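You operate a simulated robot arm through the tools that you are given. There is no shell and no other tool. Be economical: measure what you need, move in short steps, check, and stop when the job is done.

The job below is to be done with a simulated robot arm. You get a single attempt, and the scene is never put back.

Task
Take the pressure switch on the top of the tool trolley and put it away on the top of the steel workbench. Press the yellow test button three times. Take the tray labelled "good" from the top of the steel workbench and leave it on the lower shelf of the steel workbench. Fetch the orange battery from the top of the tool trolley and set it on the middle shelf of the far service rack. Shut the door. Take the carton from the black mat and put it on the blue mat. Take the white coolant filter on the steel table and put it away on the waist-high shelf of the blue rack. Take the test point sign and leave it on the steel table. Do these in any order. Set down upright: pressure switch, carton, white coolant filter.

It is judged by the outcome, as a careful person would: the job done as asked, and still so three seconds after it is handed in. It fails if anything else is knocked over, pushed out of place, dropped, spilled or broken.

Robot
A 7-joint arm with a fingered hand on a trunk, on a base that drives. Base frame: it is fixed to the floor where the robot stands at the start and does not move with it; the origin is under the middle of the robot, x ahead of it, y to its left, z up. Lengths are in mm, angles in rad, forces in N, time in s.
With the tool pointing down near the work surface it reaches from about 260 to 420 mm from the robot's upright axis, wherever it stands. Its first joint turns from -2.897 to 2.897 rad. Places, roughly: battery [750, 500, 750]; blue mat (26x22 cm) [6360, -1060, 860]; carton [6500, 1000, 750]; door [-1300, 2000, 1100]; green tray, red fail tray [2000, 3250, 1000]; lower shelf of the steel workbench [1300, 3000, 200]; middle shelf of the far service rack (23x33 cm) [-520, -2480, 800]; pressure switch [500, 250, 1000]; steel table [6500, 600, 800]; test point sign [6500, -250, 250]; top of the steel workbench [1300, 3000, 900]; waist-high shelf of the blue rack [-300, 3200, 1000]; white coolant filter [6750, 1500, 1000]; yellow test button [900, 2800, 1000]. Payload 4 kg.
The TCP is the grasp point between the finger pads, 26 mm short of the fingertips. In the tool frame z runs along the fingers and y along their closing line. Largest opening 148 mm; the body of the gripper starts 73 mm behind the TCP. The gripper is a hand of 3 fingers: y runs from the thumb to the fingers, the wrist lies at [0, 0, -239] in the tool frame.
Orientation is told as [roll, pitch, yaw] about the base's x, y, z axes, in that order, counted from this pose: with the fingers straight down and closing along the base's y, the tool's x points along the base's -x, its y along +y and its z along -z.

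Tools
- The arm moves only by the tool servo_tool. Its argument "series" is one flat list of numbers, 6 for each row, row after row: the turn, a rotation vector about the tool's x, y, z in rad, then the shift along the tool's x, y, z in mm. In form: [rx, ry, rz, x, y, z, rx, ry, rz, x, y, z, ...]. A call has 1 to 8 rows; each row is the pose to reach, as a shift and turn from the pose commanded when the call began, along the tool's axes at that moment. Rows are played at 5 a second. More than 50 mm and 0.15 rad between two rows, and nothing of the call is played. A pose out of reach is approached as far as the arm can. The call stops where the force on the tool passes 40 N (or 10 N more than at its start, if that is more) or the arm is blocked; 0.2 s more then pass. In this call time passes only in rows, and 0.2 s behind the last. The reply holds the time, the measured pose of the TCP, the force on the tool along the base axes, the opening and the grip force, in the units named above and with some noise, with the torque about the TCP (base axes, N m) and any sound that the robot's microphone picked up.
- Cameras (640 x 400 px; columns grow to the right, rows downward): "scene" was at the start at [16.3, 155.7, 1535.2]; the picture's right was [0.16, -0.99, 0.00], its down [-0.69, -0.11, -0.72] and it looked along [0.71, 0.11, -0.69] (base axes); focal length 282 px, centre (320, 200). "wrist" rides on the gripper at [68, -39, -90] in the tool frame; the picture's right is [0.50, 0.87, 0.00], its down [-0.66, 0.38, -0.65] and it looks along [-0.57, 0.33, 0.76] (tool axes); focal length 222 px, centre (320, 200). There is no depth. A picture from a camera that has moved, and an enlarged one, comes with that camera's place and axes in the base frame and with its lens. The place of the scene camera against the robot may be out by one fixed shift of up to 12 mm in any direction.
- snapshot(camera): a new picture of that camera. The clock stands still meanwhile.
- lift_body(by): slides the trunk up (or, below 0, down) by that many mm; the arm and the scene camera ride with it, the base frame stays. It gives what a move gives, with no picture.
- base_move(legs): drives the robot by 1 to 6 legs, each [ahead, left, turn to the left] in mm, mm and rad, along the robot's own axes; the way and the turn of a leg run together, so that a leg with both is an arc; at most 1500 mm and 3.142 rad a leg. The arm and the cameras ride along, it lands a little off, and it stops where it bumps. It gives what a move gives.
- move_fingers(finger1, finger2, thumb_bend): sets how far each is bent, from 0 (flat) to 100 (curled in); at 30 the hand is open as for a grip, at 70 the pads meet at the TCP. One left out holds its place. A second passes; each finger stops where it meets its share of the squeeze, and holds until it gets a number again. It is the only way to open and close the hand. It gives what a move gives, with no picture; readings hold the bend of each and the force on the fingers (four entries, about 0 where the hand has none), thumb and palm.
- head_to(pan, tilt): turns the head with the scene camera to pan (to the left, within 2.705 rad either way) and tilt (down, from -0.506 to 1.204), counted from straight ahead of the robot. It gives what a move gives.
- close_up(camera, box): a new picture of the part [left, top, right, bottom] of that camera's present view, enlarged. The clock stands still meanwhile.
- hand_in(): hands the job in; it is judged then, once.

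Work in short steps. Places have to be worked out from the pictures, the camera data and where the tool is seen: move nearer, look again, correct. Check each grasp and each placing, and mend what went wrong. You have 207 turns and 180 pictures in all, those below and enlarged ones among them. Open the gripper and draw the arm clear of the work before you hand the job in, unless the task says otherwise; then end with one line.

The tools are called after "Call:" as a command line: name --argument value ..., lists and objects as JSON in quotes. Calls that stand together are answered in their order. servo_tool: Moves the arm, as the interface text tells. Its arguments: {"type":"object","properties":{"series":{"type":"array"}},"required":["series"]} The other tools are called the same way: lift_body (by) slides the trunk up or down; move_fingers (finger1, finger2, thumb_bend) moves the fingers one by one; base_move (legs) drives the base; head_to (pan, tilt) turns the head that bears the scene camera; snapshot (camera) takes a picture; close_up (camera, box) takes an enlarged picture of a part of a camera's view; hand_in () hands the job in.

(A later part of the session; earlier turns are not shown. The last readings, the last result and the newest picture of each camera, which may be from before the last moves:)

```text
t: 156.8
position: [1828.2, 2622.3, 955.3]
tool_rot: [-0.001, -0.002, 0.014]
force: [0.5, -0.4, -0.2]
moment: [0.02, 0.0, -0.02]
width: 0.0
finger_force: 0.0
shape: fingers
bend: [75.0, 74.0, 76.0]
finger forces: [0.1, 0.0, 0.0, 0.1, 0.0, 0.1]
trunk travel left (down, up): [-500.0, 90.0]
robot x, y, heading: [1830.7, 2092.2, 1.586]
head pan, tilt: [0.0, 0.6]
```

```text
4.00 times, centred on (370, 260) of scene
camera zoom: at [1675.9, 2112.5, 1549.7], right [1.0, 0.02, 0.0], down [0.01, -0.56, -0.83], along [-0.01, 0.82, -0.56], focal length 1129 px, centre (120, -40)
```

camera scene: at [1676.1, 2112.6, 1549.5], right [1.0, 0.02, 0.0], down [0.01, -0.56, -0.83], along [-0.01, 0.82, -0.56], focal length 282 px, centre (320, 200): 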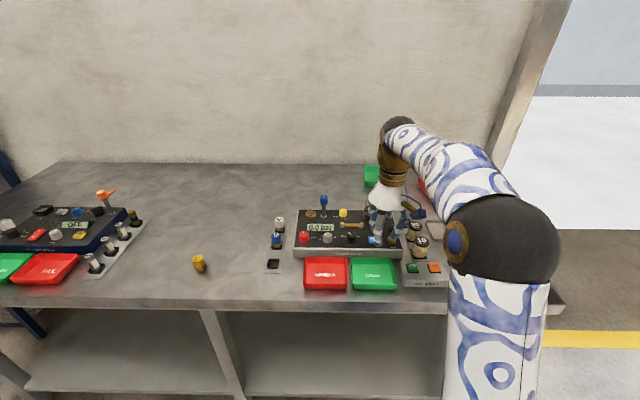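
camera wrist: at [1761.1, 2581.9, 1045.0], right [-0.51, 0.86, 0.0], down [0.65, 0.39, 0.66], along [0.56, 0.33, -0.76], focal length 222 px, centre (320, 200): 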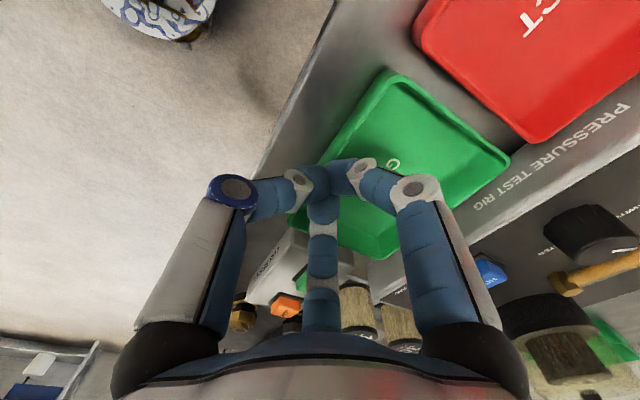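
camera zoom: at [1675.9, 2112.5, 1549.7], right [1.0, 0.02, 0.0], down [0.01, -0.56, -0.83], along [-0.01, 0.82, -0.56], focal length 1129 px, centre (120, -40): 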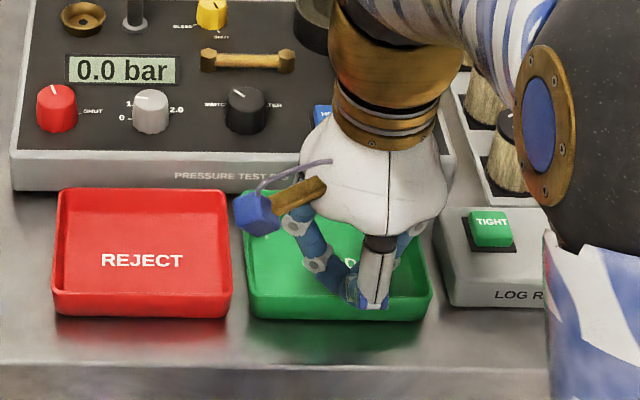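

It slipped — the grip was too shallow. Retry deeper: open, lower to contact, part-close, lower again, then close.

Call:
move_fingers --finger1 58 --finger2 58 --thumb_bend 54

Call:
servo_tool --series '[0, 0, 0, 0, 0, 10, 0, 0, 0, 0, 0, 16, 0, 0, 0, 0, 0, 19, 0, 0, 0, 0, 0, 22, 0, 0, 0, 0, 0, 25]'

Call:
close_up --camera "scene" --box '[290, 210, 450, 310]'

Call:
snapshot --camera "wrist"

```text
t: 157.8
position: [1828.4, 2622.6, 957.4]
tool_rot: [0.004, -0.001, 0.016]
force: [1.4, 0.9, 21.0]
moment: [0.13, 0.35, 0.02]
width: 33.0
finger_force: 10.7
shape: fingers
bend: [63.0, 57.0, 54.0]
finger forces: [21.4, 0.0, 0.1, 0.1, 0.0, 0.1]
trunk travel left (down, up): [-500.0, 90.0]
robot x, y, heading: [1831.1, 2099.9, 1.586]
head pan, tilt: [0.0, 0.6]
```

```text
t: 158.8
position: [1827.3, 2624.2, 937.0]
tool_rot: [0.011, -0.001, 0.014]
force: [-3.3, 1.1, 22.7]
moment: [0.11, -0.11, 0.0]
width: 29.3
finger_force: 10.5
shape: fingers
bend: [88.0, 57.0, 54.0]
finger forces: [16.1, 5.8, 0.1, 0.1, 0.0, 0.0]
trunk travel left (down, up): [-500.0, 90.0]
robot x, y, heading: [1831.9, 2091.6, 1.583]
head pan, tilt: [0.0, 0.6]
stopped in row 5: the force on the tool passed its limit at 43 N (the readings are from after the stop); the commanded pose is now the measured one
```

```text
4.00 times, centred on (370, 260) of scene
camera zoom: at [1675.4, 2110.8, 1549.3], right [1.0, 0.02, 0.0], down [0.01, -0.56, -0.83], along [-0.01, 0.83, -0.56], focal length 1129 px, centre (120, -40)
```

zoom: 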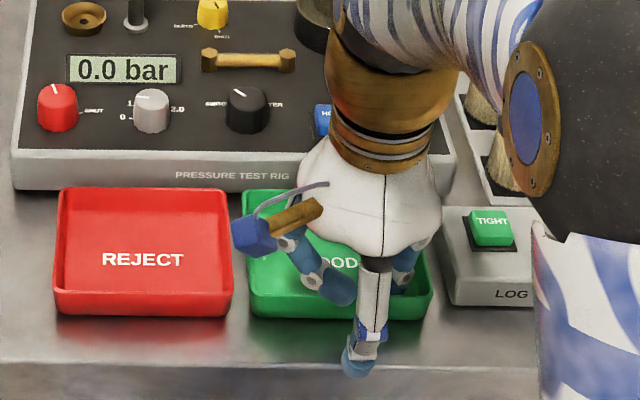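

```text
111 pictures are left
camera wrist: at [1760.7, 2582.1, 1025.4], right [-0.51, 0.86, 0.01], down [0.65, 0.38, 0.66], along [0.56, 0.34, -0.75], focal length 222 px, centre (320, 200)
```

wrist: 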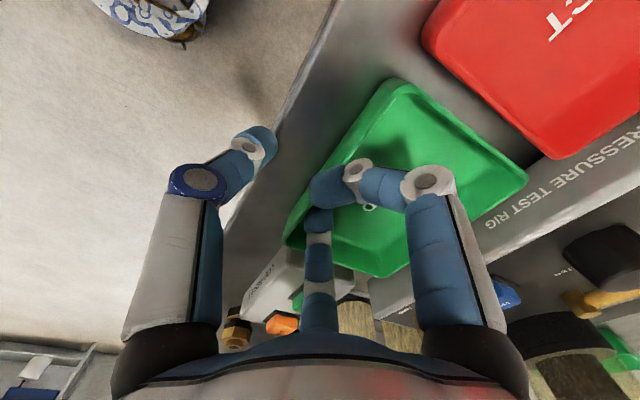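

Finger1 got caught on the rim. Raise, reopen and redo stepwise.

Call:
servo_tool --series '[0, 0, 0, 0, 0, -20, 0, 0, 0, 0, 0, -40]'

Call:
move_fingers --finger1 50 --finger2 50 --thumb_bend 50

Call:
servo_tool --series '[0, 0, 0, 0, 2, 20, 0, 0, 0, 0, 2, 32, 0, 0, 0, 0, 2, 38]'

Call:
move_fingers --finger1 60 --finger2 60 --thumb_bend 60

Call:
servo_tool --series '[0, 0, 0, 0, 0, 2, 0, 0, 0, 0, 0, 4, 0, 0, 0, 0, 0, 6]'

Call:
snapshot --camera "wrist"

```text
t: 159.4
position: [1829.5, 2624.1, 972.4]
tool_rot: [0.005, -0.001, 0.014]
force: [-1.4, 0.1, 0.4]
moment: [-0.01, -0.02, 0.01]
width: 43.9
finger_force: 0.1
shape: fingers
bend: [57.0, 57.0, 54.0]
finger forces: [0.0, 0.0, 0.0, 0.0, 0.0, 0.1]
trunk travel left (down, up): [-500.0, 90.0]
robot x, y, heading: [1834.3, 2094.0, 1.582]
head pan, tilt: [0.0, 0.6]
```

```text
t: 160.4
position: [1829.1, 2623.9, 972.1]
tool_rot: [0.005, -0.003, 0.013]
force: [-0.6, 0.9, 0.1]
moment: [-0.03, -0.03, 0.01]
width: 61.3
finger_force: 0.0
shape: fingers
bend: [50.0, 50.0, 50.0]
finger forces: [0.1, 0.1, 0.0, 0.0, 0.0, 0.0]
trunk travel left (down, up): [-500.0, 90.0]
robot x, y, heading: [1833.5, 2094.3, 1.583]
head pan, tilt: [0.0, 0.6]
```

```text
t: 161.2
position: [1828.9, 2626.9, 937.7]
tool_rot: [0.009, -0.001, 0.013]
force: [0.4, -0.3, 10.6]
moment: [0.18, 0.16, -0.04]
width: 61.8
finger_force: 4.9
shape: fingers
bend: [50.0, 50.0, 50.0]
finger forces: [7.2, 2.9, 0.1, 0.1, 0.0, 0.0]
trunk travel left (down, up): [-500.0, 90.0]
robot x, y, heading: [1831.8, 2094.1, 1.584]
head pan, tilt: [0.0, 0.6]
```

```text
t: 162.2
position: [1829.0, 2627.2, 937.1]
tool_rot: [0.006, -0.003, 0.014]
force: [-3.1, 1.3, 10.3]
moment: [0.17, 0.37, 0.0]
width: 33.4
finger_force: 4.4
shape: fingers
bend: [58.0, 60.0, 60.0]
finger forces: [9.2, 0.0, 0.1, 0.0, 0.0, 0.0]
trunk travel left (down, up): [-500.0, 90.0]
robot x, y, heading: [1835.7, 2096.3, 1.593]
head pan, tilt: [0.0, 0.6]
```

```text
t: 163.0
position: [1827.4, 2628.2, 935.9]
tool_rot: [0.017, -0.002, 0.014]
force: [-2.8, 1.1, 19.7]
moment: [0.29, 0.36, -0.03]
width: 31.1
finger_force: 10.4
shape: fingers
bend: [58.0, 60.0, 60.0]
finger forces: [15.1, 4.7, 0.0, 0.0, 0.0, 0.0]
trunk travel left (down, up): [-500.0, 90.0]
robot x, y, heading: [1833.9, 2097.7, 1.588]
head pan, tilt: [0.0, 0.6]
stopped in row 3: the force on the tool passed its limit at 43 N (the readings are from after the stop); the commanded pose is now the measured one
```

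```text
110 pictures are left
camera wrist: at [1760.8, 2586.3, 1024.4], right [-0.51, 0.86, 0.01], down [0.65, 0.38, 0.66], along [0.56, 0.35, -0.75], focal length 222 px, centre (320, 200)
```

wrist: 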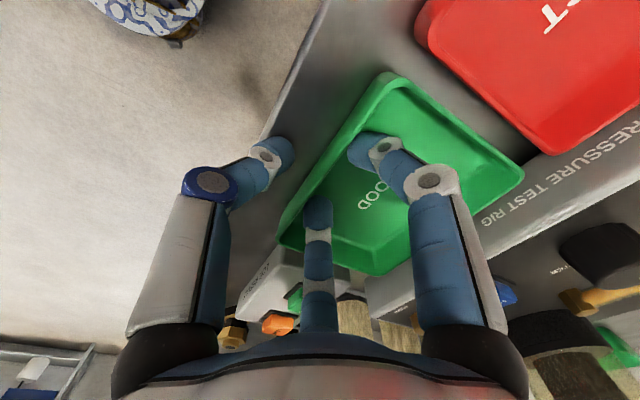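

Fingers are on the tray floor, straddling the wall. Close hard now without raising.

Call:
servo_tool --series '[0, 0, 0, 0, -2, -1]'

Call:
move_fingers --finger1 85 --finger2 85 --thumb_bend 85

Call:
snapshot --camera "wrist"

Call:
close_up --camera "scene" --box '[290, 210, 450, 310]'

```text
t: 163.4
position: [1828.3, 2626.3, 936.2]
tool_rot: [0.016, -0.002, 0.014]
force: [-2.7, 4.1, 23.9]
moment: [0.42, 0.4, 0.0]
width: 32.8
finger_force: 12.1
shape: fingers
bend: [57.0, 59.0, 60.0]
finger forces: [17.6, 6.4, 0.0, 0.0, 0.1, 0.0]
trunk travel left (down, up): [-500.0, 90.0]
robot x, y, heading: [1829.9, 2098.1, 1.586]
head pan, tilt: [0.0, 0.6]
```

```text
t: 164.4
position: [1828.5, 2625.6, 934.2]
tool_rot: [0.009, 0.0, 0.012]
force: [-0.3, -7.8, -17.7]
moment: [-0.08, 0.01, 0.0]
width: 0.1
finger_force: 22.1
shape: fingers
bend: [73.0, 74.0, 73.0]
finger forces: [11.4, 12.2, 0.0, 0.0, 20.0, 0.0]
trunk travel left (down, up): [-500.0, 90.0]
robot x, y, heading: [1829.3, 2092.8, 1.589]
head pan, tilt: [0.0, 0.6]
```

```text
109 pictures are left
camera wrist: at [1761.1, 2584.5, 1022.4], right [-0.51, 0.86, 0.01], down [0.65, 0.38, 0.66], along [0.56, 0.34, -0.75], focal length 222 px, centre (320, 200)
```

wrist: 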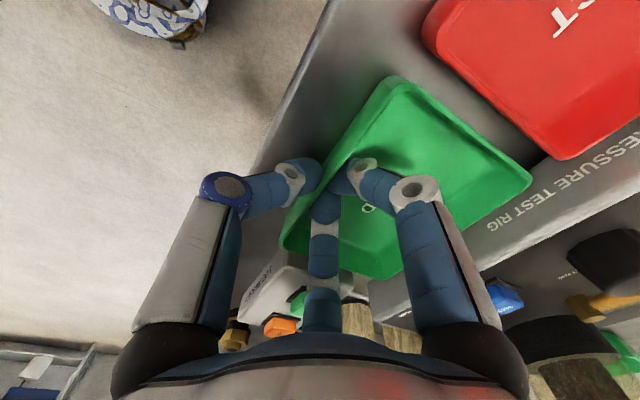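

```text
4.00 times, centred on (370, 260) of scene
camera zoom: at [1675.7, 2113.2, 1549.3], right [1.0, 0.02, 0.0], down [0.01, -0.57, -0.82], along [-0.01, 0.82, -0.57], focal length 1129 px, centre (120, -40)
```

zoom: 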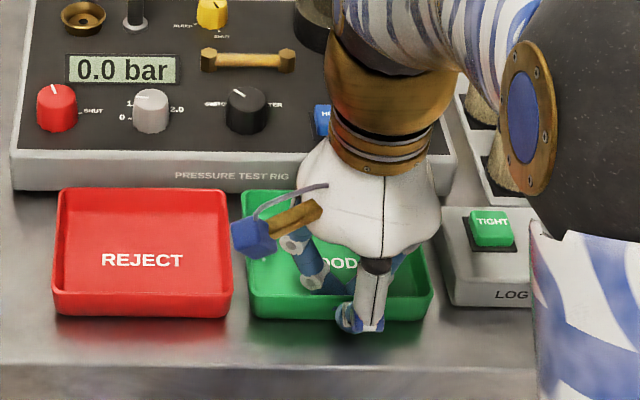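

Call:
servo_tool --series '[0, 0, 0, 0, 3, -2, 0, 0, 0, 0, 3, -5]'

Call:
close_up --camera "scene" --box '[290, 210, 450, 310]'

```text
t: 165.0
position: [1828.7, 2628.7, 938.9]
tool_rot: [0.008, -0.004, 0.013]
force: [-1.4, -10.2, -21.4]
moment: [-0.13, 0.04, -0.01]
width: 0.0
finger_force: 10.3
shape: fingers
bend: [74.0, 75.0, 67.0]
finger forces: [0.1, 0.0, 0.0, 0.0, 20.9, 0.1]
trunk travel left (down, up): [-500.0, 90.0]
robot x, y, heading: [1831.3, 2091.5, 1.586]
head pan, tilt: [0.0, 0.6]
```

```text
4.00 times, centred on (370, 260) of scene
camera zoom: at [1675.7, 2113.0, 1549.4], right [1.0, 0.02, 0.0], down [0.01, -0.57, -0.82], along [-0.01, 0.82, -0.57], focal length 1129 px, centre (120, -40)
```

zoom: 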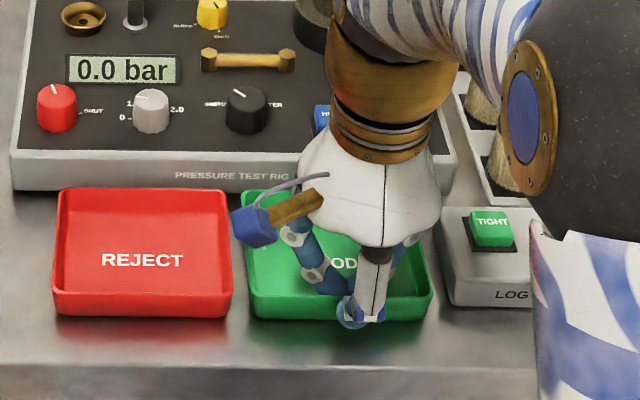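

Strange forces; test whether the tray slides: open the thumb and pull toward me with the fingers inside.

Call:
move_fingers --thumb_bend 40 --finger1 66 --finger2 66

Call:
servo_tool --series '[0, 0, 0, 0, -4, 0, 0, 0, 0, 0, -8, 0, 0, 0, 0, 0, -12, 0, 0, 0, 0, 0, -16, 0]'

Call:
snapshot --camera "wrist"

Call:
close_up --camera "scene" --box '[290, 210, 450, 310]'

```text
t: 166.0
position: [1828.6, 2630.7, 940.6]
tool_rot: [0.013, -0.001, 0.014]
force: [0.3, -0.5, 0.0]
moment: [0.0, -0.03, -0.01]
width: 56.8
finger_force: 0.2
shape: fingers
bend: [66.0, 66.0, 40.0]
finger forces: [0.0, 0.0, 0.0, 0.0, 0.0, 0.1]
trunk travel left (down, up): [-500.0, 90.0]
robot x, y, heading: [1829.7, 2093.5, 1.588]
head pan, tilt: [0.0, 0.6]
```

```text
t: 167.0
position: [1827.2, 2614.7, 940.4]
tool_rot: [0.015, -0.002, 0.015]
force: [-0.7, 13.6, 4.7]
moment: [0.4, -0.03, -0.01]
width: 66.6
finger_force: 7.3
shape: fingers
bend: [63.0, 63.0, 40.0]
finger forces: [7.5, 7.2, 0.0, 0.0, 0.1, 0.0]
trunk travel left (down, up): [-500.0, 90.0]
robot x, y, heading: [1832.3, 2099.0, 1.587]
head pan, tilt: [0.0, 0.6]
```

```text
106 pictures are left
camera wrist: at [1761.5, 2573.6, 1029.5], right [-0.51, 0.86, 0.01], down [0.65, 0.38, 0.66], along [0.56, 0.34, -0.75], focal length 222 px, centre (320, 200)
```

wrist: 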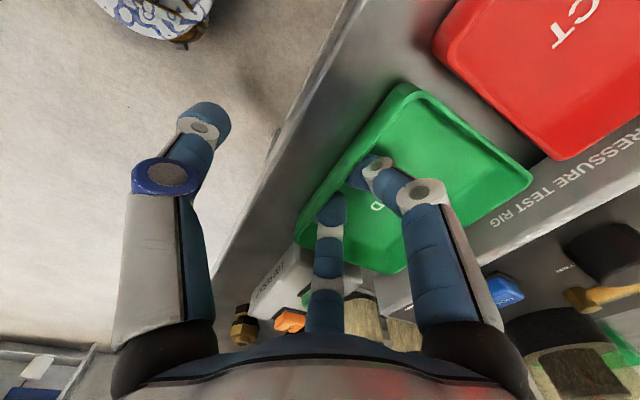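

```text
4.00 times, centred on (370, 260) of scene
camera zoom: at [1675.9, 2114.4, 1549.5], right [1.0, 0.02, 0.0], down [0.01, -0.57, -0.82], along [-0.01, 0.82, -0.57], focal length 1129 px, centre (120, -40)
```

zoom: 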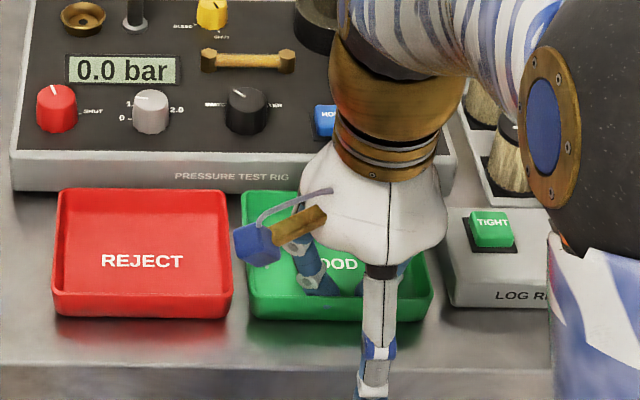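

The tray doesn't budge under 14 N: perhaps this one is fixed. Lift away and inspect the back green/red trays.

Call:
servo_tool --series '[0, 0, 0, 0, 10, 0, 0, 0, 0, 0, 14, -20, 0, 0, 0, 0, 14, -60, 0, 0, 0, 0, 14, -100, 0, 0, 0, 0, 14, -145, 0, 0, 0, 0, 14, -180]'

Call:
snapshot --camera "wrist"

Call:
close_up --camera "scene" --box '[340, 150, 480, 240]'

```text
t: 168.4
position: [1830.0, 2626.1, 1122.2]
tool_rot: [0.013, -0.001, 0.015]
force: [-0.1, -0.1, -0.3]
moment: [-0.02, 0.01, -0.02]
width: 57.5
finger_force: 0.1
shape: fingers
bend: [66.0, 66.0, 40.0]
finger forces: [0.0, 0.1, 0.1, 0.0, 0.0, 0.1]
trunk travel left (down, up): [-500.0, 90.0]
robot x, y, heading: [1831.1, 2096.5, 1.588]
head pan, tilt: [0.0, 0.6]
```

```text
104 pictures are left
camera wrist: at [1762.9, 2584.7, 1210.9], right [-0.51, 0.86, 0.01], down [0.65, 0.38, 0.66], along [0.56, 0.34, -0.75], focal length 222 px, centre (320, 200)
```

wrist: 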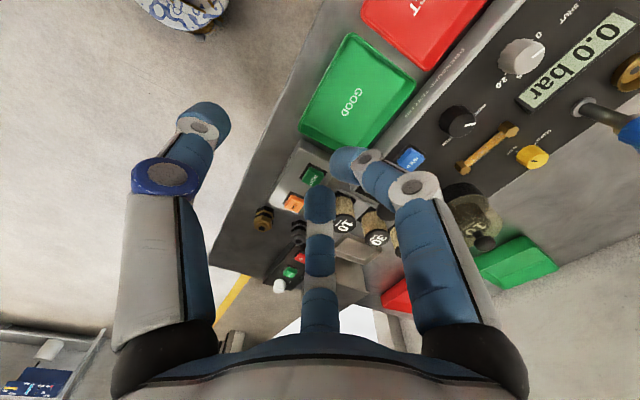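

```text
4.44 times, centred on (410, 195) of scene
camera zoom: at [1675.9, 2112.6, 1549.5], right [1.0, 0.02, 0.0], down [0.01, -0.56, -0.83], along [-0.01, 0.82, -0.56], focal length 1254 px, centre (-80, 222)
```

zoom: 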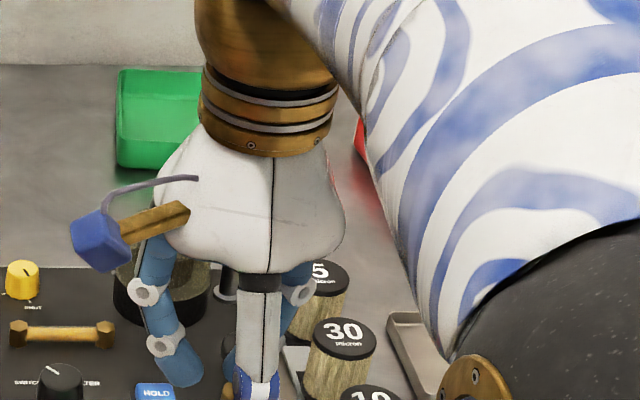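

Move the arm aside to see the back trays.

Call:
servo_tool --series '[0, 0, 0, 45, -10, -10, 0, 0, 0, 90, -30, -20, 0, 0, 0, 135, -60, -20, 0, 0, 0, 180, -90, -20, 0, 0, 0, 225, -120, -20, 0, 0, 0, 270, -150, -20, 0, 0, 0, 310, -180, -20]'

Call:
head_to --pan -0.35 --tilt 0.5

Call:
snapshot --camera "scene"

```text
refused: row 2 steps farther than a row can; nothing moved
```

```text
t: 169.2
position: [1829.3, 2627.4, 1121.3]
tool_rot: [0.014, -0.002, 0.016]
force: [-0.2, -0.5, 0.3]
moment: [0.01, -0.01, 0.0]
width: 57.5
finger_force: 0.1
shape: fingers
bend: [66.0, 66.0, 40.0]
finger forces: [0.1, 0.0, 0.0, 0.0, 0.0, 0.0]
trunk travel left (down, up): [-500.0, 90.0]
robot x, y, heading: [1831.0, 2094.5, 1.583]
head pan, tilt: [-0.351, 0.499]
```

```text
102 pictures are left
camera scene: at [1707.2, 2110.2, 1558.6], right [0.94, -0.33, 0.0], down [-0.16, -0.45, -0.88], along [0.29, 0.83, -0.48], focal length 282 px, centre (320, 200)
```

scene: 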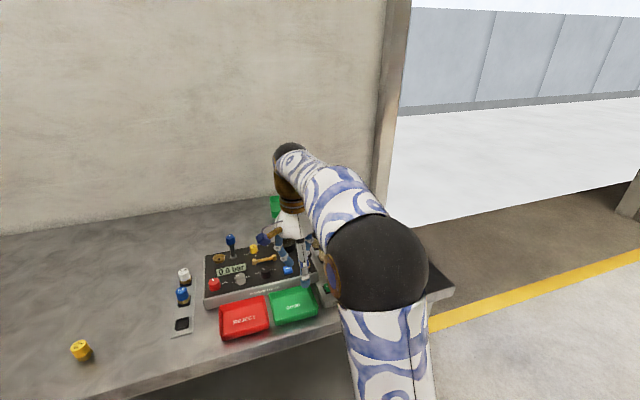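

Call:
base_move --legs '[[-250, 0, 0], [0, -400, 0]]'

Call:
head_to --pan 0.1 --tilt 0.45

Call:
snapshot --camera "scene"

Call:
close_up --camera "scene" --box '[200, 150, 360, 250]'

```text
t: 173.2
position: [2250.0, 2379.9, 1121.6]
tool_rot: [0.012, -0.001, 0.003]
force: [-0.3, 0.1, 0.5]
moment: [0.02, 0.0, -0.01]
width: 57.3
finger_force: 0.0
shape: fingers
bend: [66.0, 66.0, 40.0]
finger forces: [0.1, 0.0, 0.1, 0.1, 0.1, 0.1]
trunk travel left (down, up): [-500.0, 90.0]
robot x, y, heading: [2251.8, 1846.0, 1.58]
head pan, tilt: [-0.351, 0.499]
```

```text
t: 174.1
position: [2250.7, 2379.2, 1121.0]
tool_rot: [0.012, -0.002, 0.004]
force: [0.2, 0.9, -0.3]
moment: [0.01, 0.02, 0.04]
width: 57.3
finger_force: 0.0
shape: fingers
bend: [66.0, 66.0, 40.0]
finger forces: [0.0, 0.0, 0.0, 0.0, 0.0, 0.0]
trunk travel left (down, up): [-500.0, 90.0]
robot x, y, heading: [2248.6, 1848.3, 1.572]
head pan, tilt: [0.099, 0.45]
```

```text
101 pictures are left
camera scene: at [2082.5, 1870.1, 1563.0], right [0.99, 0.1, 0.0], down [0.05, -0.43, -0.9], along [-0.09, 0.9, -0.44], focal length 282 px, centre (320, 200)
```

scene: 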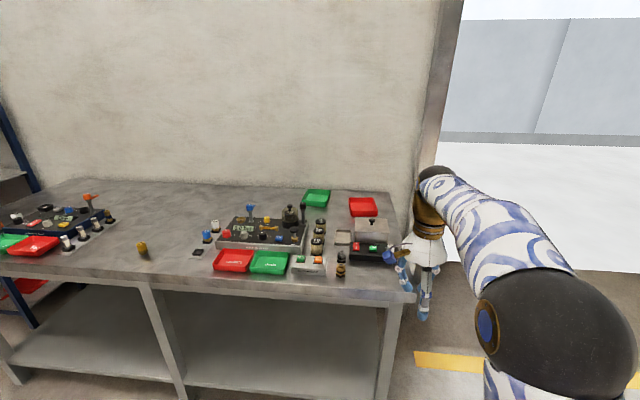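

```text
4.00 times, centred on (280, 200) of scene
camera zoom: at [2082.5, 1870.1, 1563.0], right [0.99, 0.1, 0.0], down [0.05, -0.43, -0.9], along [-0.09, 0.9, -0.44], focal length 1129 px, centre (480, 200)
```

zoom: 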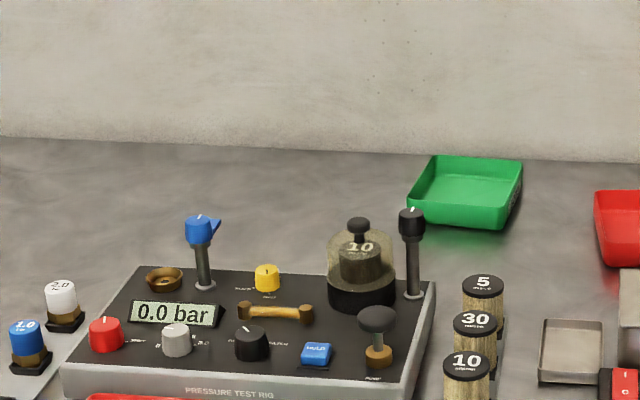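

Call:
close_up --camera "scene" --box '[295, 180, 385, 225]'

Call:
close_up --camera "scene" --box '[205, 240, 345, 280]'

```text
7.11 times, centred on (340, 202) of scene
camera zoom: at [2082.5, 1870.1, 1563.0], right [0.99, 0.1, 0.0], down [0.05, -0.43, -0.9], along [-0.09, 0.9, -0.44], focal length 2006 px, centre (178, 182)
```

zoom: 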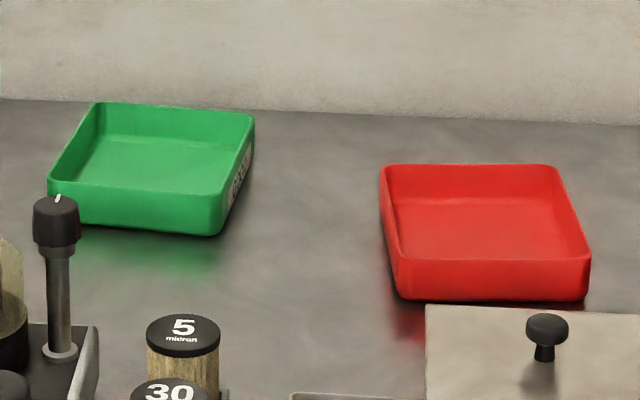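

```text
4.57 times, centred on (275, 260) of scene
camera zoom: at [2082.5, 1870.1, 1563.0], right [0.99, 0.1, 0.0], down [0.05, -0.43, -0.9], along [-0.09, 0.9, -0.44], focal length 1290 px, centre (526, -74)
```

zoom: 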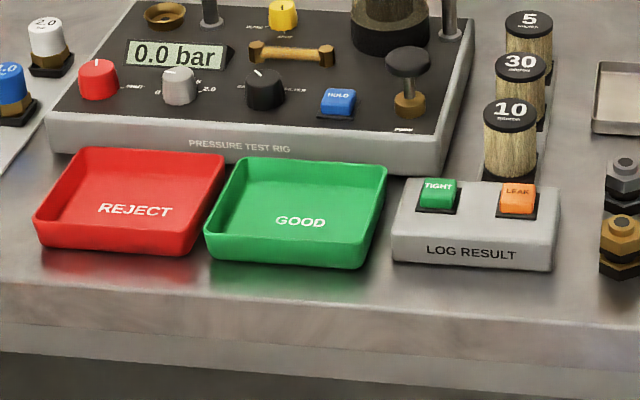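

The back green tray has a label on its right side. Move right to read it.

Call:
base_move --legs '[[0, -600, 0], [300, 0, 0]]'

Call:
head_to --pan 0.5 --tilt 0.45

Call:
snapshot --camera "scene"

```text
t: 179.1
position: [2832.9, 2682.7, 1122.2]
tool_rot: [0.012, -0.002, 0.009]
force: [0.1, -0.6, 0.7]
moment: [0.0, 0.01, 0.01]
width: 57.2
finger_force: 0.1
shape: fingers
bend: [66.0, 66.0, 40.0]
finger forces: [0.0, 0.0, 0.1, 0.1, 0.0, 0.1]
trunk travel left (down, up): [-500.0, 90.0]
robot x, y, heading: [2835.1, 2154.8, 1.583]
head pan, tilt: [0.099, 0.45]
```

```text
t: 179.9
position: [2832.0, 2682.7, 1122.1]
tool_rot: [0.014, 0.0, 0.008]
force: [0.1, 0.6, -0.2]
moment: [-0.01, -0.05, -0.04]
width: 57.5
finger_force: 0.0
shape: fingers
bend: [66.0, 66.0, 40.0]
finger forces: [0.1, 0.0, 0.1, 0.0, 0.1, 0.0]
trunk travel left (down, up): [-500.0, 90.0]
robot x, y, heading: [2830.4, 2151.9, 1.585]
head pan, tilt: [0.499, 0.45]
```

```text
97 pictures are left
camera scene: at [2632.3, 2161.1, 1563.0], right [0.87, 0.49, 0.0], down [0.21, -0.38, -0.9], along [-0.44, 0.79, -0.44], focal length 282 px, centre (320, 200)
```

scene: 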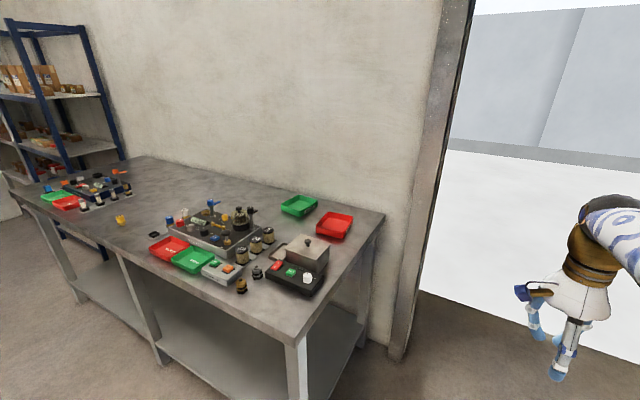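

Call:
close_up --camera "scene" --box '[270, 185, 370, 248]'

```text
6.35 times, centred on (320, 216) of scene
camera zoom: at [2632.3, 2161.1, 1563.0], right [0.87, 0.49, 0.0], down [0.21, -0.38, -0.9], along [-0.44, 0.79, -0.44], focal length 1792 px, centre (320, 95)
```

zoom: 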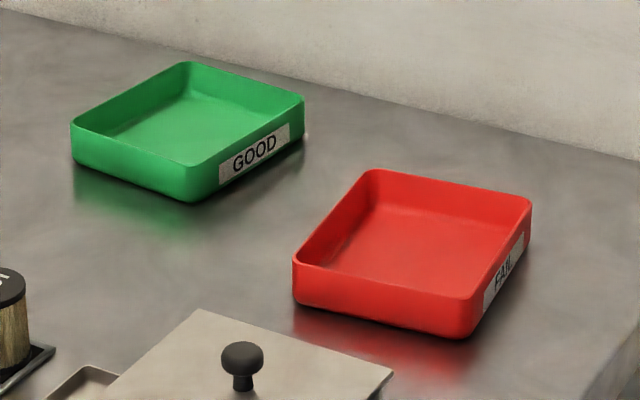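

The back green tray is labelled GOOD, ≈(1928,3225). I'll approach it from the bench's right end (x≈2330).

Call:
base_move --legs '[[0, 0, 1.56], [0, -880, 0], [130, 0, 0]]'

Call:
head_to --pan -0.2 --tilt 0.7

Call:
snapshot --camera "scene"

Call:
snapshot --camera "wrist"

```text
t: 189.2
position: [2194.1, 3068.4, 1122.0]
tool_rot: [0.012, -0.002, 1.521]
force: [-0.5, -0.1, 1.1]
moment: [0.0, -0.01, -0.02]
width: 57.5
finger_force: 0.0
shape: fingers
bend: [66.0, 66.0, 40.0]
finger forces: [0.0, 0.0, 0.1, 0.0, 0.0, 0.0]
trunk travel left (down, up): [-500.0, 90.0]
robot x, y, heading: [2723.5, 3037.0, 3.097]
head pan, tilt: [0.499, 0.45]
```

```text
t: 190.3
position: [2193.6, 3067.4, 1122.5]
tool_rot: [0.012, -0.002, 1.522]
force: [-0.6, -0.4, 1.0]
moment: [-0.02, -0.01, -0.02]
width: 57.5
finger_force: 0.1
shape: fingers
bend: [66.0, 66.0, 40.0]
finger forces: [0.1, 0.0, 0.0, 0.0, 0.0, 0.0]
trunk travel left (down, up): [-500.0, 90.0]
robot x, y, heading: [2723.9, 3032.8, 3.097]
head pan, tilt: [-0.201, 0.7]
```

```text
95 pictures are left
camera scene: at [2690.3, 2895.8, 1540.9], right [0.24, 0.97, 0.0], down [0.62, -0.16, -0.77], along [-0.74, 0.19, -0.64], focal length 282 px, centre (320, 200)
```

scene: 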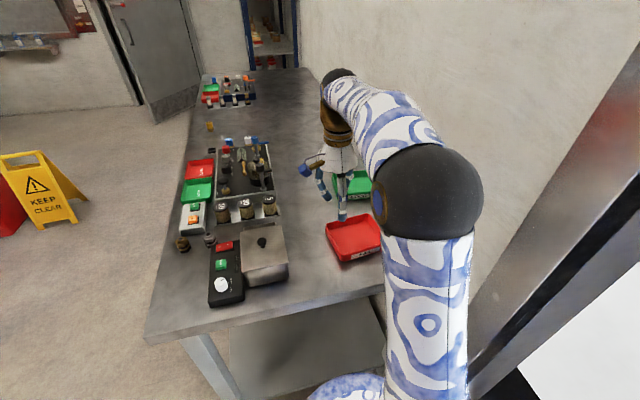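

```text
94 pictures are left
camera wrist: at [2230.6, 2997.6, 1210.2], right [-0.89, -0.46, 0.01], down [-0.34, 0.67, 0.66], along [-0.31, 0.58, -0.75], focal length 222 px, centre (320, 200)
```

wrist: 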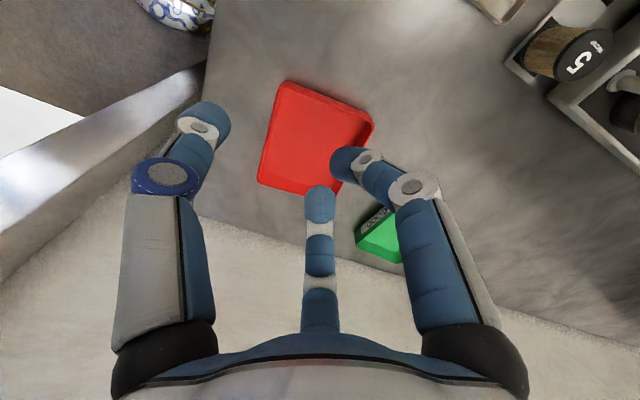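

Green tray's right wall is at x≈1994, y 3160–3275. Move base a bit closer, then bring the hand over that wall.

Call:
base_move --legs '[[90, 0, 0]]'

Call:
move_fingers --finger1 50 --finger2 50 --thumb_bend 50

Call:
servo_tool --series '[0, 0, 0, -30, 15, 35, 0, 0, 0, -60, 35, 70, 0, 0, 0, -90, 60, 90, 0, 0, 0, -115, 85, 110, 0, 0, 0, -138, 115, 125]'

Call:
snapshot --camera "wrist"

```text
t: 191.4
position: [2101.6, 3070.7, 1121.6]
tool_rot: [0.011, -0.002, 1.522]
force: [0.6, 0.3, -0.3]
moment: [0.0, -0.04, 0.04]
width: 57.1
finger_force: 0.0
shape: fingers
bend: [66.0, 66.0, 40.0]
finger forces: [0.0, 0.1, 0.0, 0.1, 0.0, 0.1]
trunk travel left (down, up): [-500.0, 90.0]
robot x, y, heading: [2635.1, 3041.9, 3.098]
head pan, tilt: [-0.201, 0.7]
```

```text
t: 192.4
position: [2104.8, 3072.0, 1120.4]
tool_rot: [0.013, -0.003, 1.521]
force: [-0.3, -0.1, -0.6]
moment: [-0.01, 0.0, -0.04]
width: 62.0
finger_force: 0.1
shape: fingers
bend: [50.0, 50.0, 50.0]
finger forces: [0.0, 0.0, 0.0, 0.0, 0.1, 0.0]
trunk travel left (down, up): [-500.0, 90.0]
robot x, y, heading: [2636.4, 3041.7, 3.099]
head pan, tilt: [-0.201, 0.7]
```

```text
refused: row 2 steps farther than a row can; nothing moved
```

```text
93 pictures are left
camera wrist: at [2140.5, 3001.8, 1210.1], right [-0.89, -0.46, 0.01], down [-0.34, 0.67, 0.66], along [-0.31, 0.58, -0.75], focal length 222 px, centre (320, 200)
```

wrist: 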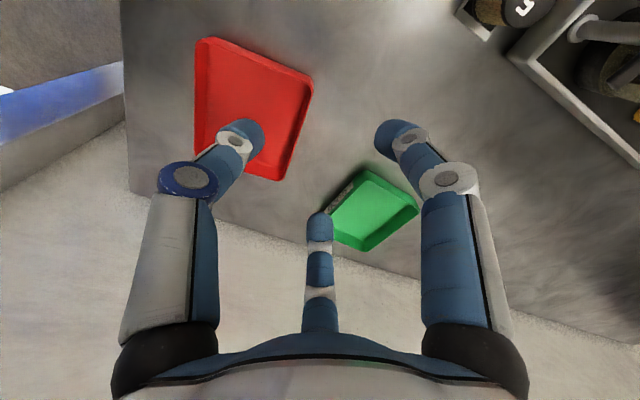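

Call:
servo_tool --series '[0, 0, 0, -25, 20, 25, 0, 0, 0, -50, 42, 55, 0, 0, 0, -72, 65, 85, 0, 0, 0, -92, 88, 110, 0, 0, 0, -110, 110, 130, 0, 0, 0, -125, 127, 135]'

Call:
snapshot --camera "wrist"

```text
t: 193.8
position: [1982.9, 3203.8, 989.4]
tool_rot: [0.013, -0.001, 1.522]
force: [-0.4, -0.3, -0.1]
moment: [-0.05, -0.01, 0.0]
width: 61.8
finger_force: 0.1
shape: fingers
bend: [50.0, 50.0, 50.0]
finger forces: [0.1, 0.1, 0.1, 0.0, 0.0, 0.0]
trunk travel left (down, up): [-500.0, 90.0]
robot x, y, heading: [2633.1, 3042.3, 3.1]
head pan, tilt: [-0.201, 0.7]
```

```text
92 pictures are left
camera wrist: at [2019.3, 3133.5, 1077.8], right [-0.89, -0.46, 0.01], down [-0.34, 0.67, 0.66], along [-0.31, 0.58, -0.75], focal length 222 px, centre (320, 200)
```

wrist: 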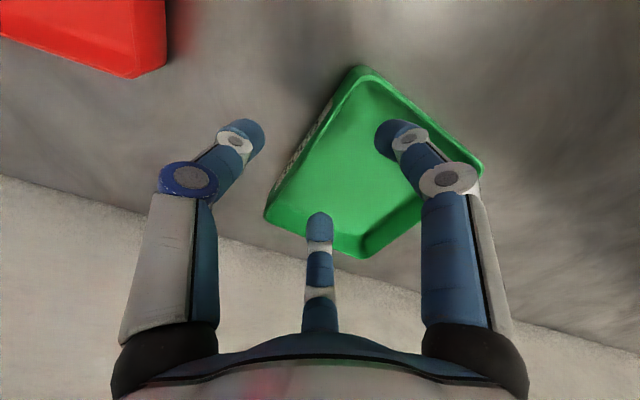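

Well aligned. Lower until the fingertips touch the tray floor.

Call:
servo_tool --series '[0, 0, 0, -4, 0, 25, 0, 0, 0, -6, 0, 40, 0, 0, 0, -6, 0, 46, 0, 0, 0, -6, 0, 50, 0, 0, 0, -6, 0, 53]'

Call:
snapshot --camera "wrist"

```text
t: 195.0
position: [1983.8, 3210.6, 937.1]
tool_rot: [0.015, -0.003, 1.521]
force: [-0.7, 0.7, 14.9]
moment: [-0.23, 0.28, -0.01]
width: 61.8
finger_force: 7.0
shape: fingers
bend: [50.0, 50.0, 50.0]
finger forces: [10.1, 4.2, 0.0, 0.1, 0.1, 0.0]
trunk travel left (down, up): [-500.0, 90.0]
robot x, y, heading: [2636.8, 3040.6, 3.093]
head pan, tilt: [-0.201, 0.7]
```

```text
91 pictures are left
camera wrist: at [2019.5, 3140.1, 1025.8], right [-0.89, -0.46, 0.01], down [-0.34, 0.67, 0.66], along [-0.31, 0.58, -0.75], focal length 222 px, centre (320, 200)
```

wrist: 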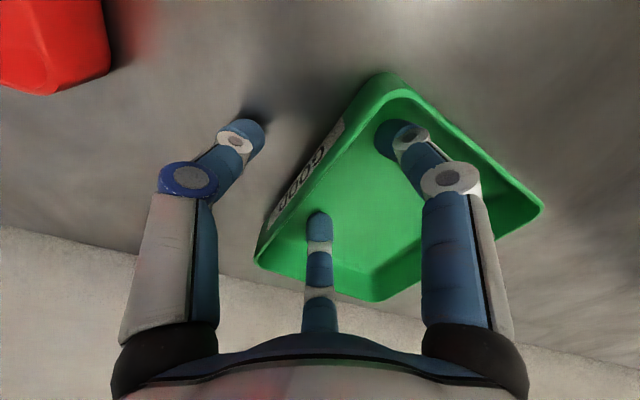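

Call:
servo_tool --series '[0, 0, 0, 0, 0, -2]'

Call:
move_fingers --finger1 85 --finger2 85 --thumb_bend 85

Call:
servo_tool --series '[0, 0, 0, 0, 0, -5, 0, 0, 0, 0, 0, -10, 0, 0, 0, 0, 0, -15]'

Call:
snapshot --camera "wrist"

```text
t: 195.4
position: [1982.2, 3210.8, 937.7]
tool_rot: [0.013, -0.003, 1.523]
force: [-0.3, 0.6, 7.7]
moment: [-0.08, 0.17, -0.02]
width: 61.4
finger_force: 4.3
shape: fingers
bend: [50.0, 50.0, 50.0]
finger forces: [5.5, 2.0, 0.0, 0.0, 0.0, 0.0]
trunk travel left (down, up): [-500.0, 90.0]
robot x, y, heading: [2636.9, 3039.4, 3.101]
head pan, tilt: [-0.201, 0.7]
```

```text
t: 196.4
position: [1981.9, 3209.1, 937.2]
tool_rot: [0.008, -0.002, 1.522]
force: [0.5, -0.1, -1.1]
moment: [-0.04, -0.04, -0.01]
width: 0.0
finger_force: 26.2
shape: fingers
bend: [75.0, 76.0, 73.0]
finger forces: [16.1, 16.6, 0.0, 0.0, 20.3, 0.0]
trunk travel left (down, up): [-500.0, 90.0]
robot x, y, heading: [2636.2, 3043.7, 3.095]
head pan, tilt: [-0.201, 0.7]
```

```text
t: 197.2
position: [1981.1, 3210.3, 951.6]
tool_rot: [0.011, -0.001, 1.523]
force: [0.3, 0.6, -2.2]
moment: [-0.02, -0.1, 0.03]
width: 0.0
finger_force: 27.0
shape: fingers
bend: [75.0, 75.0, 74.0]
finger forces: [16.3, 17.3, 0.0, 0.0, 20.7, 0.0]
trunk travel left (down, up): [-500.0, 90.0]
robot x, y, heading: [2636.6, 3042.4, 3.098]
head pan, tilt: [-0.201, 0.7]
```

```text
90 pictures are left
camera wrist: at [2018.6, 3140.1, 1040.7], right [-0.89, -0.46, 0.01], down [-0.34, 0.67, 0.66], along [-0.31, 0.58, -0.75], focal length 222 px, centre (320, 200)
```

wrist: 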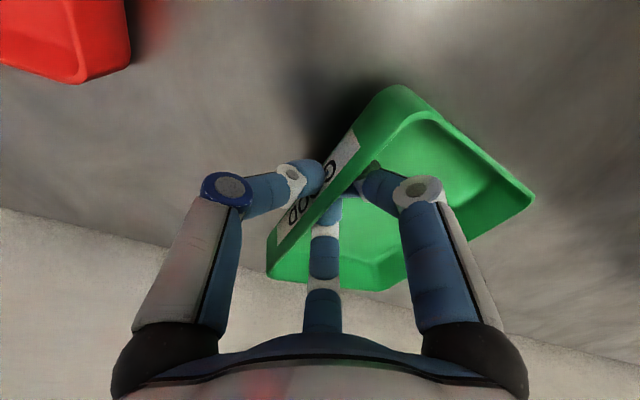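

The tray's front follows with a firm grip (weight ≈2 N). Lift further and check droop.

Call:
servo_tool --series '[0, 0, 0, 0, 0, -15, 0, 0, 0, 0, 0, -35, 0, 0, 0, 0, 0, -55, 0, 0, 0, 0, 0, -75]'

Call:
snapshot --camera "wrist"

Call:
close_up --camera "scene" --box '[280, 120, 440, 220]'

```text
t: 198.2
position: [1982.8, 3209.5, 1027.9]
tool_rot: [0.011, -0.004, 1.522]
force: [0.3, 0.2, -2.5]
moment: [0.0, -0.16, 0.01]
width: 0.0
finger_force: 29.0
shape: fingers
bend: [75.0, 75.0, 75.0]
finger forces: [17.0, 19.3, 0.0, 0.1, 22.5, 0.1]
trunk travel left (down, up): [-500.0, 90.0]
robot x, y, heading: [2635.0, 3041.2, 3.094]
head pan, tilt: [-0.201, 0.7]
```

```text
89 pictures are left
camera wrist: at [2020.1, 3139.6, 1116.6], right [-0.89, -0.46, 0.01], down [-0.34, 0.67, 0.66], along [-0.31, 0.58, -0.75], focal length 222 px, centre (320, 200)
```

wrist: 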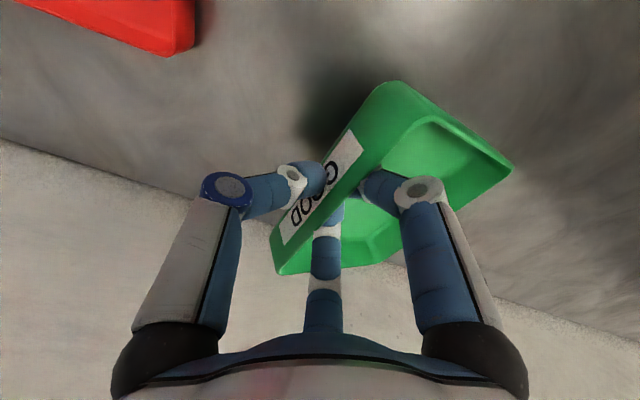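

```text
4.00 times, centred on (360, 170) of scene
camera zoom: at [2600.1, 2900.1, 1540.9], right [0.24, 0.97, 0.0], down [0.62, -0.16, -0.76], along [-0.74, 0.19, -0.64], focal length 1129 px, centre (160, 320)
```

zoom: 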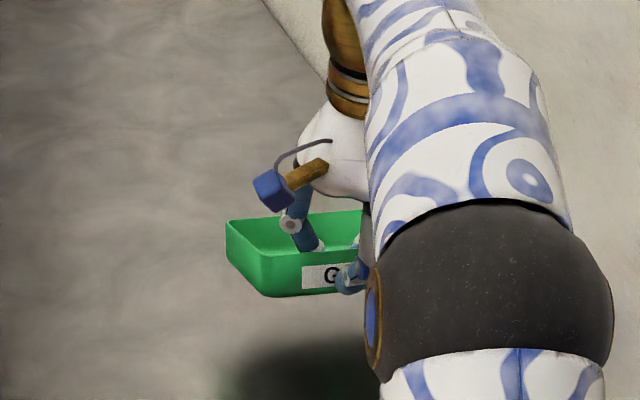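

Held with some droop. Raise more, then back away from the bench.

Call:
servo_tool --series '[0, 0, 0, 0, -20, -20, 0, 0, 0, 0, -40, -40, 0, 0, 0, 0, -60, -60, 0, 0, 0, 0, -80, -75]'

Call:
base_move --legs '[[-480, 0, 0.04]]'

Call:
head_to --pan -0.1 --tilt 0.6

Call:
snapshot --camera "scene"

```text
t: 199.2
position: [2061.8, 3202.7, 1100.6]
tool_rot: [0.013, -0.003, 1.522]
force: [0.1, 0.0, -2.4]
moment: [-0.05, -0.17, 0.0]
width: 0.0
finger_force: 29.8
shape: fingers
bend: [75.0, 75.0, 75.0]
finger forces: [17.4, 19.7, 0.1, 0.0, 22.8, 0.0]
trunk travel left (down, up): [-500.0, 90.0]
robot x, y, heading: [2631.3, 3038.8, 3.097]
head pan, tilt: [-0.201, 0.7]
```

```text
t: 202.1
position: [2538.4, 3164.9, 1100.6]
tool_rot: [0.012, -0.002, 1.565]
force: [-0.3, -0.3, -3.4]
moment: [-0.03, -0.11, 0.0]
width: 0.3
finger_force: 30.1
shape: fingers
bend: [75.0, 75.0, 75.0]
finger forces: [17.5, 19.7, 0.0, 0.0, 22.9, 0.0]
trunk travel left (down, up): [-500.0, 90.0]
robot x, y, heading: [3117.5, 3030.5, 3.143]
head pan, tilt: [-0.201, 0.7]
```

```text
t: 202.7
position: [2538.8, 3165.3, 1100.4]
tool_rot: [0.01, -0.003, 1.566]
force: [-0.9, -1.8, -2.1]
moment: [-0.04, -0.16, 0.01]
width: 0.3
finger_force: 30.0
shape: fingers
bend: [75.0, 75.0, 75.0]
finger forces: [17.5, 19.8, 0.0, 0.1, 22.9, 0.0]
trunk travel left (down, up): [-500.0, 90.0]
robot x, y, heading: [3117.0, 3024.2, 3.139]
head pan, tilt: [-0.099, 0.6]
```

```text
87 pictures are left
camera scene: at [3084.4, 2879.2, 1549.5], right [0.1, 0.99, 0.0], down [0.56, -0.06, -0.82], along [-0.82, 0.08, -0.57], focal length 282 px, centre (320, 200)
```

scene: 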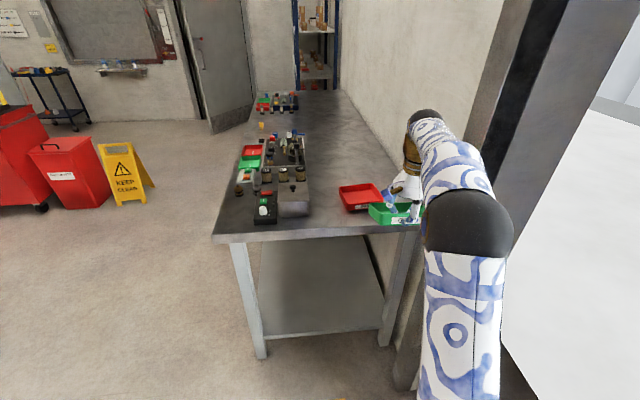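

Shelf right edge x≈2295, z≈195, y 2650–3290. Centre on it and lower the trunk.

Call:
base_move --legs '[[0, 165, 0]]'

Call:
lift_body --by -500

Call:
snapshot --camera "scene"

```text
t: 204.2
position: [2536.3, 2993.9, 1100.1]
tool_rot: [0.012, -0.001, 1.568]
force: [0.1, -0.7, -3.0]
moment: [-0.02, -0.11, 0.02]
width: 0.0
finger_force: 29.8
shape: fingers
bend: [75.0, 75.0, 75.0]
finger forces: [17.5, 19.8, 0.1, 0.0, 22.6, 0.0]
trunk travel left (down, up): [-500.0, 90.0]
robot x, y, heading: [3118.4, 2859.5, -3.142]
head pan, tilt: [-0.099, 0.6]
```

```text
refused: -500 is not a number from -400 to 400
```

```text
86 pictures are left
camera scene: at [3084.8, 2710.3, 1549.4], right [0.1, 1.0, 0.0], down [0.56, -0.06, -0.82], along [-0.82, 0.08, -0.57], focal length 282 px, centre (320, 200)
```

scene: 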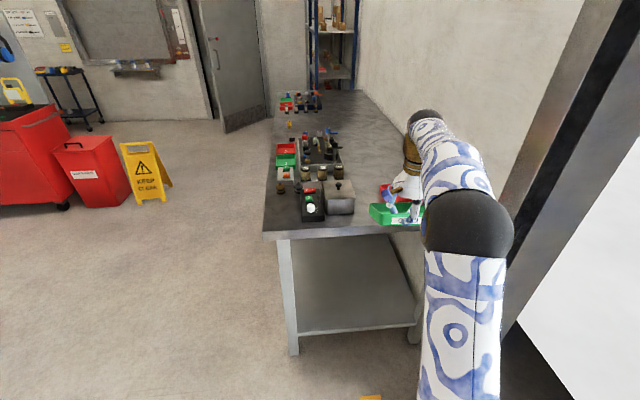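

Call:
lift_body --by -400

Call:
lift_body --by -100

Call:
servo_tool --series '[0, 0, 0, 0, 0, 45, 0, 0, 0, 0, 0, 90, 0, 0, 0, 0, 0, 135, 0, 0, 0, 0, 0, 180, 0, 0, 0, 0, 0, 225, 0, 0, 0, 0, 0, 260, 0, 0, 0, 0, 0, 290]'

Call:
head_to --pan -0.1 --tilt 0.7

Call:
snapshot --camera "scene"

Call:
snapshot --camera "wrist"

```text
t: 208.0
position: [2537.6, 2995.3, 701.2]
tool_rot: [0.012, -0.002, 1.57]
force: [0.0, 0.6, -1.9]
moment: [-0.03, -0.16, 0.0]
width: 0.1
finger_force: 30.8
shape: fingers
bend: [75.0, 75.0, 75.0]
finger forces: [17.6, 19.8, 0.0, 0.1, 22.7, 0.1]
trunk travel left (down, up): [-100.0, 490.0]
robot x, y, heading: [3119.4, 2861.1, -3.143]
head pan, tilt: [-0.099, 0.6]
```

```text
t: 209.3
position: [2538.1, 2995.5, 600.7]
tool_rot: [0.014, -0.002, 1.569]
force: [0.5, 0.5, -2.8]
moment: [-0.03, -0.14, -0.01]
width: 0.0
finger_force: 30.4
shape: fingers
bend: [75.0, 75.0, 75.0]
finger forces: [17.6, 20.0, 0.0, 0.1, 22.9, 0.0]
trunk travel left (down, up): [0.0, 590.0]
robot x, y, heading: [3118.4, 2862.6, -3.14]
head pan, tilt: [-0.099, 0.6]
```

```text
t: 210.9
position: [2535.4, 2995.7, 309.4]
tool_rot: [0.012, -0.003, 1.569]
force: [-1.2, 0.6, -2.0]
moment: [0.01, -0.13, -0.02]
width: 0.0
finger_force: 29.7
shape: fingers
bend: [75.0, 75.0, 76.0]
finger forces: [17.8, 19.6, 0.0, 0.1, 22.1, 0.0]
trunk travel left (down, up): [0.0, 590.0]
robot x, y, heading: [3117.8, 2861.9, -3.141]
head pan, tilt: [-0.099, 0.6]
```

```text
t: 211.6
position: [2534.4, 2995.9, 310.0]
tool_rot: [0.01, -0.003, 1.57]
force: [-0.4, -0.5, -2.0]
moment: [-0.03, -0.16, 0.01]
width: 0.0
finger_force: 29.8
shape: fingers
bend: [75.0, 75.0, 76.0]
finger forces: [17.8, 19.9, 0.0, 0.1, 22.5, 0.0]
trunk travel left (down, up): [0.0, 590.0]
robot x, y, heading: [3117.3, 2862.2, -3.136]
head pan, tilt: [-0.099, 0.7]
```

```text
85 pictures are left
camera scene: at [3088.3, 2710.6, 1040.9], right [0.1, 1.0, 0.0], down [0.64, -0.06, -0.77], along [-0.76, 0.07, -0.64], focal length 282 px, centre (320, 200)
```

scene: 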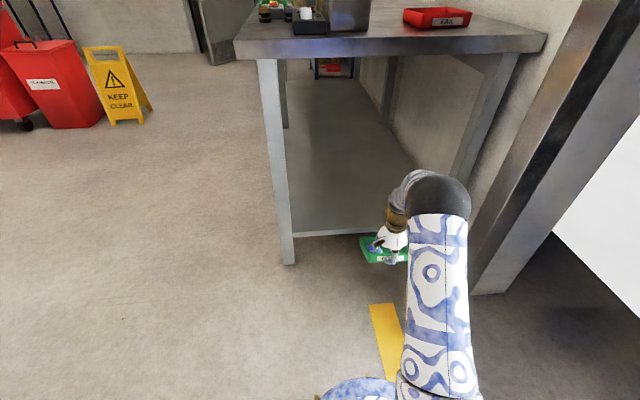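

```text
84 pictures are left
camera wrist: at [2574.3, 2926.8, 398.8], right [-0.87, -0.5, 0.01], down [-0.37, 0.65, 0.66], along [-0.33, 0.57, -0.75], focal length 222 px, centre (320, 200)
```

wrist: 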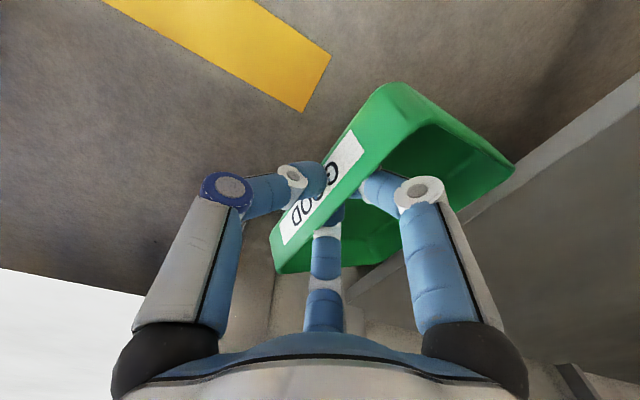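

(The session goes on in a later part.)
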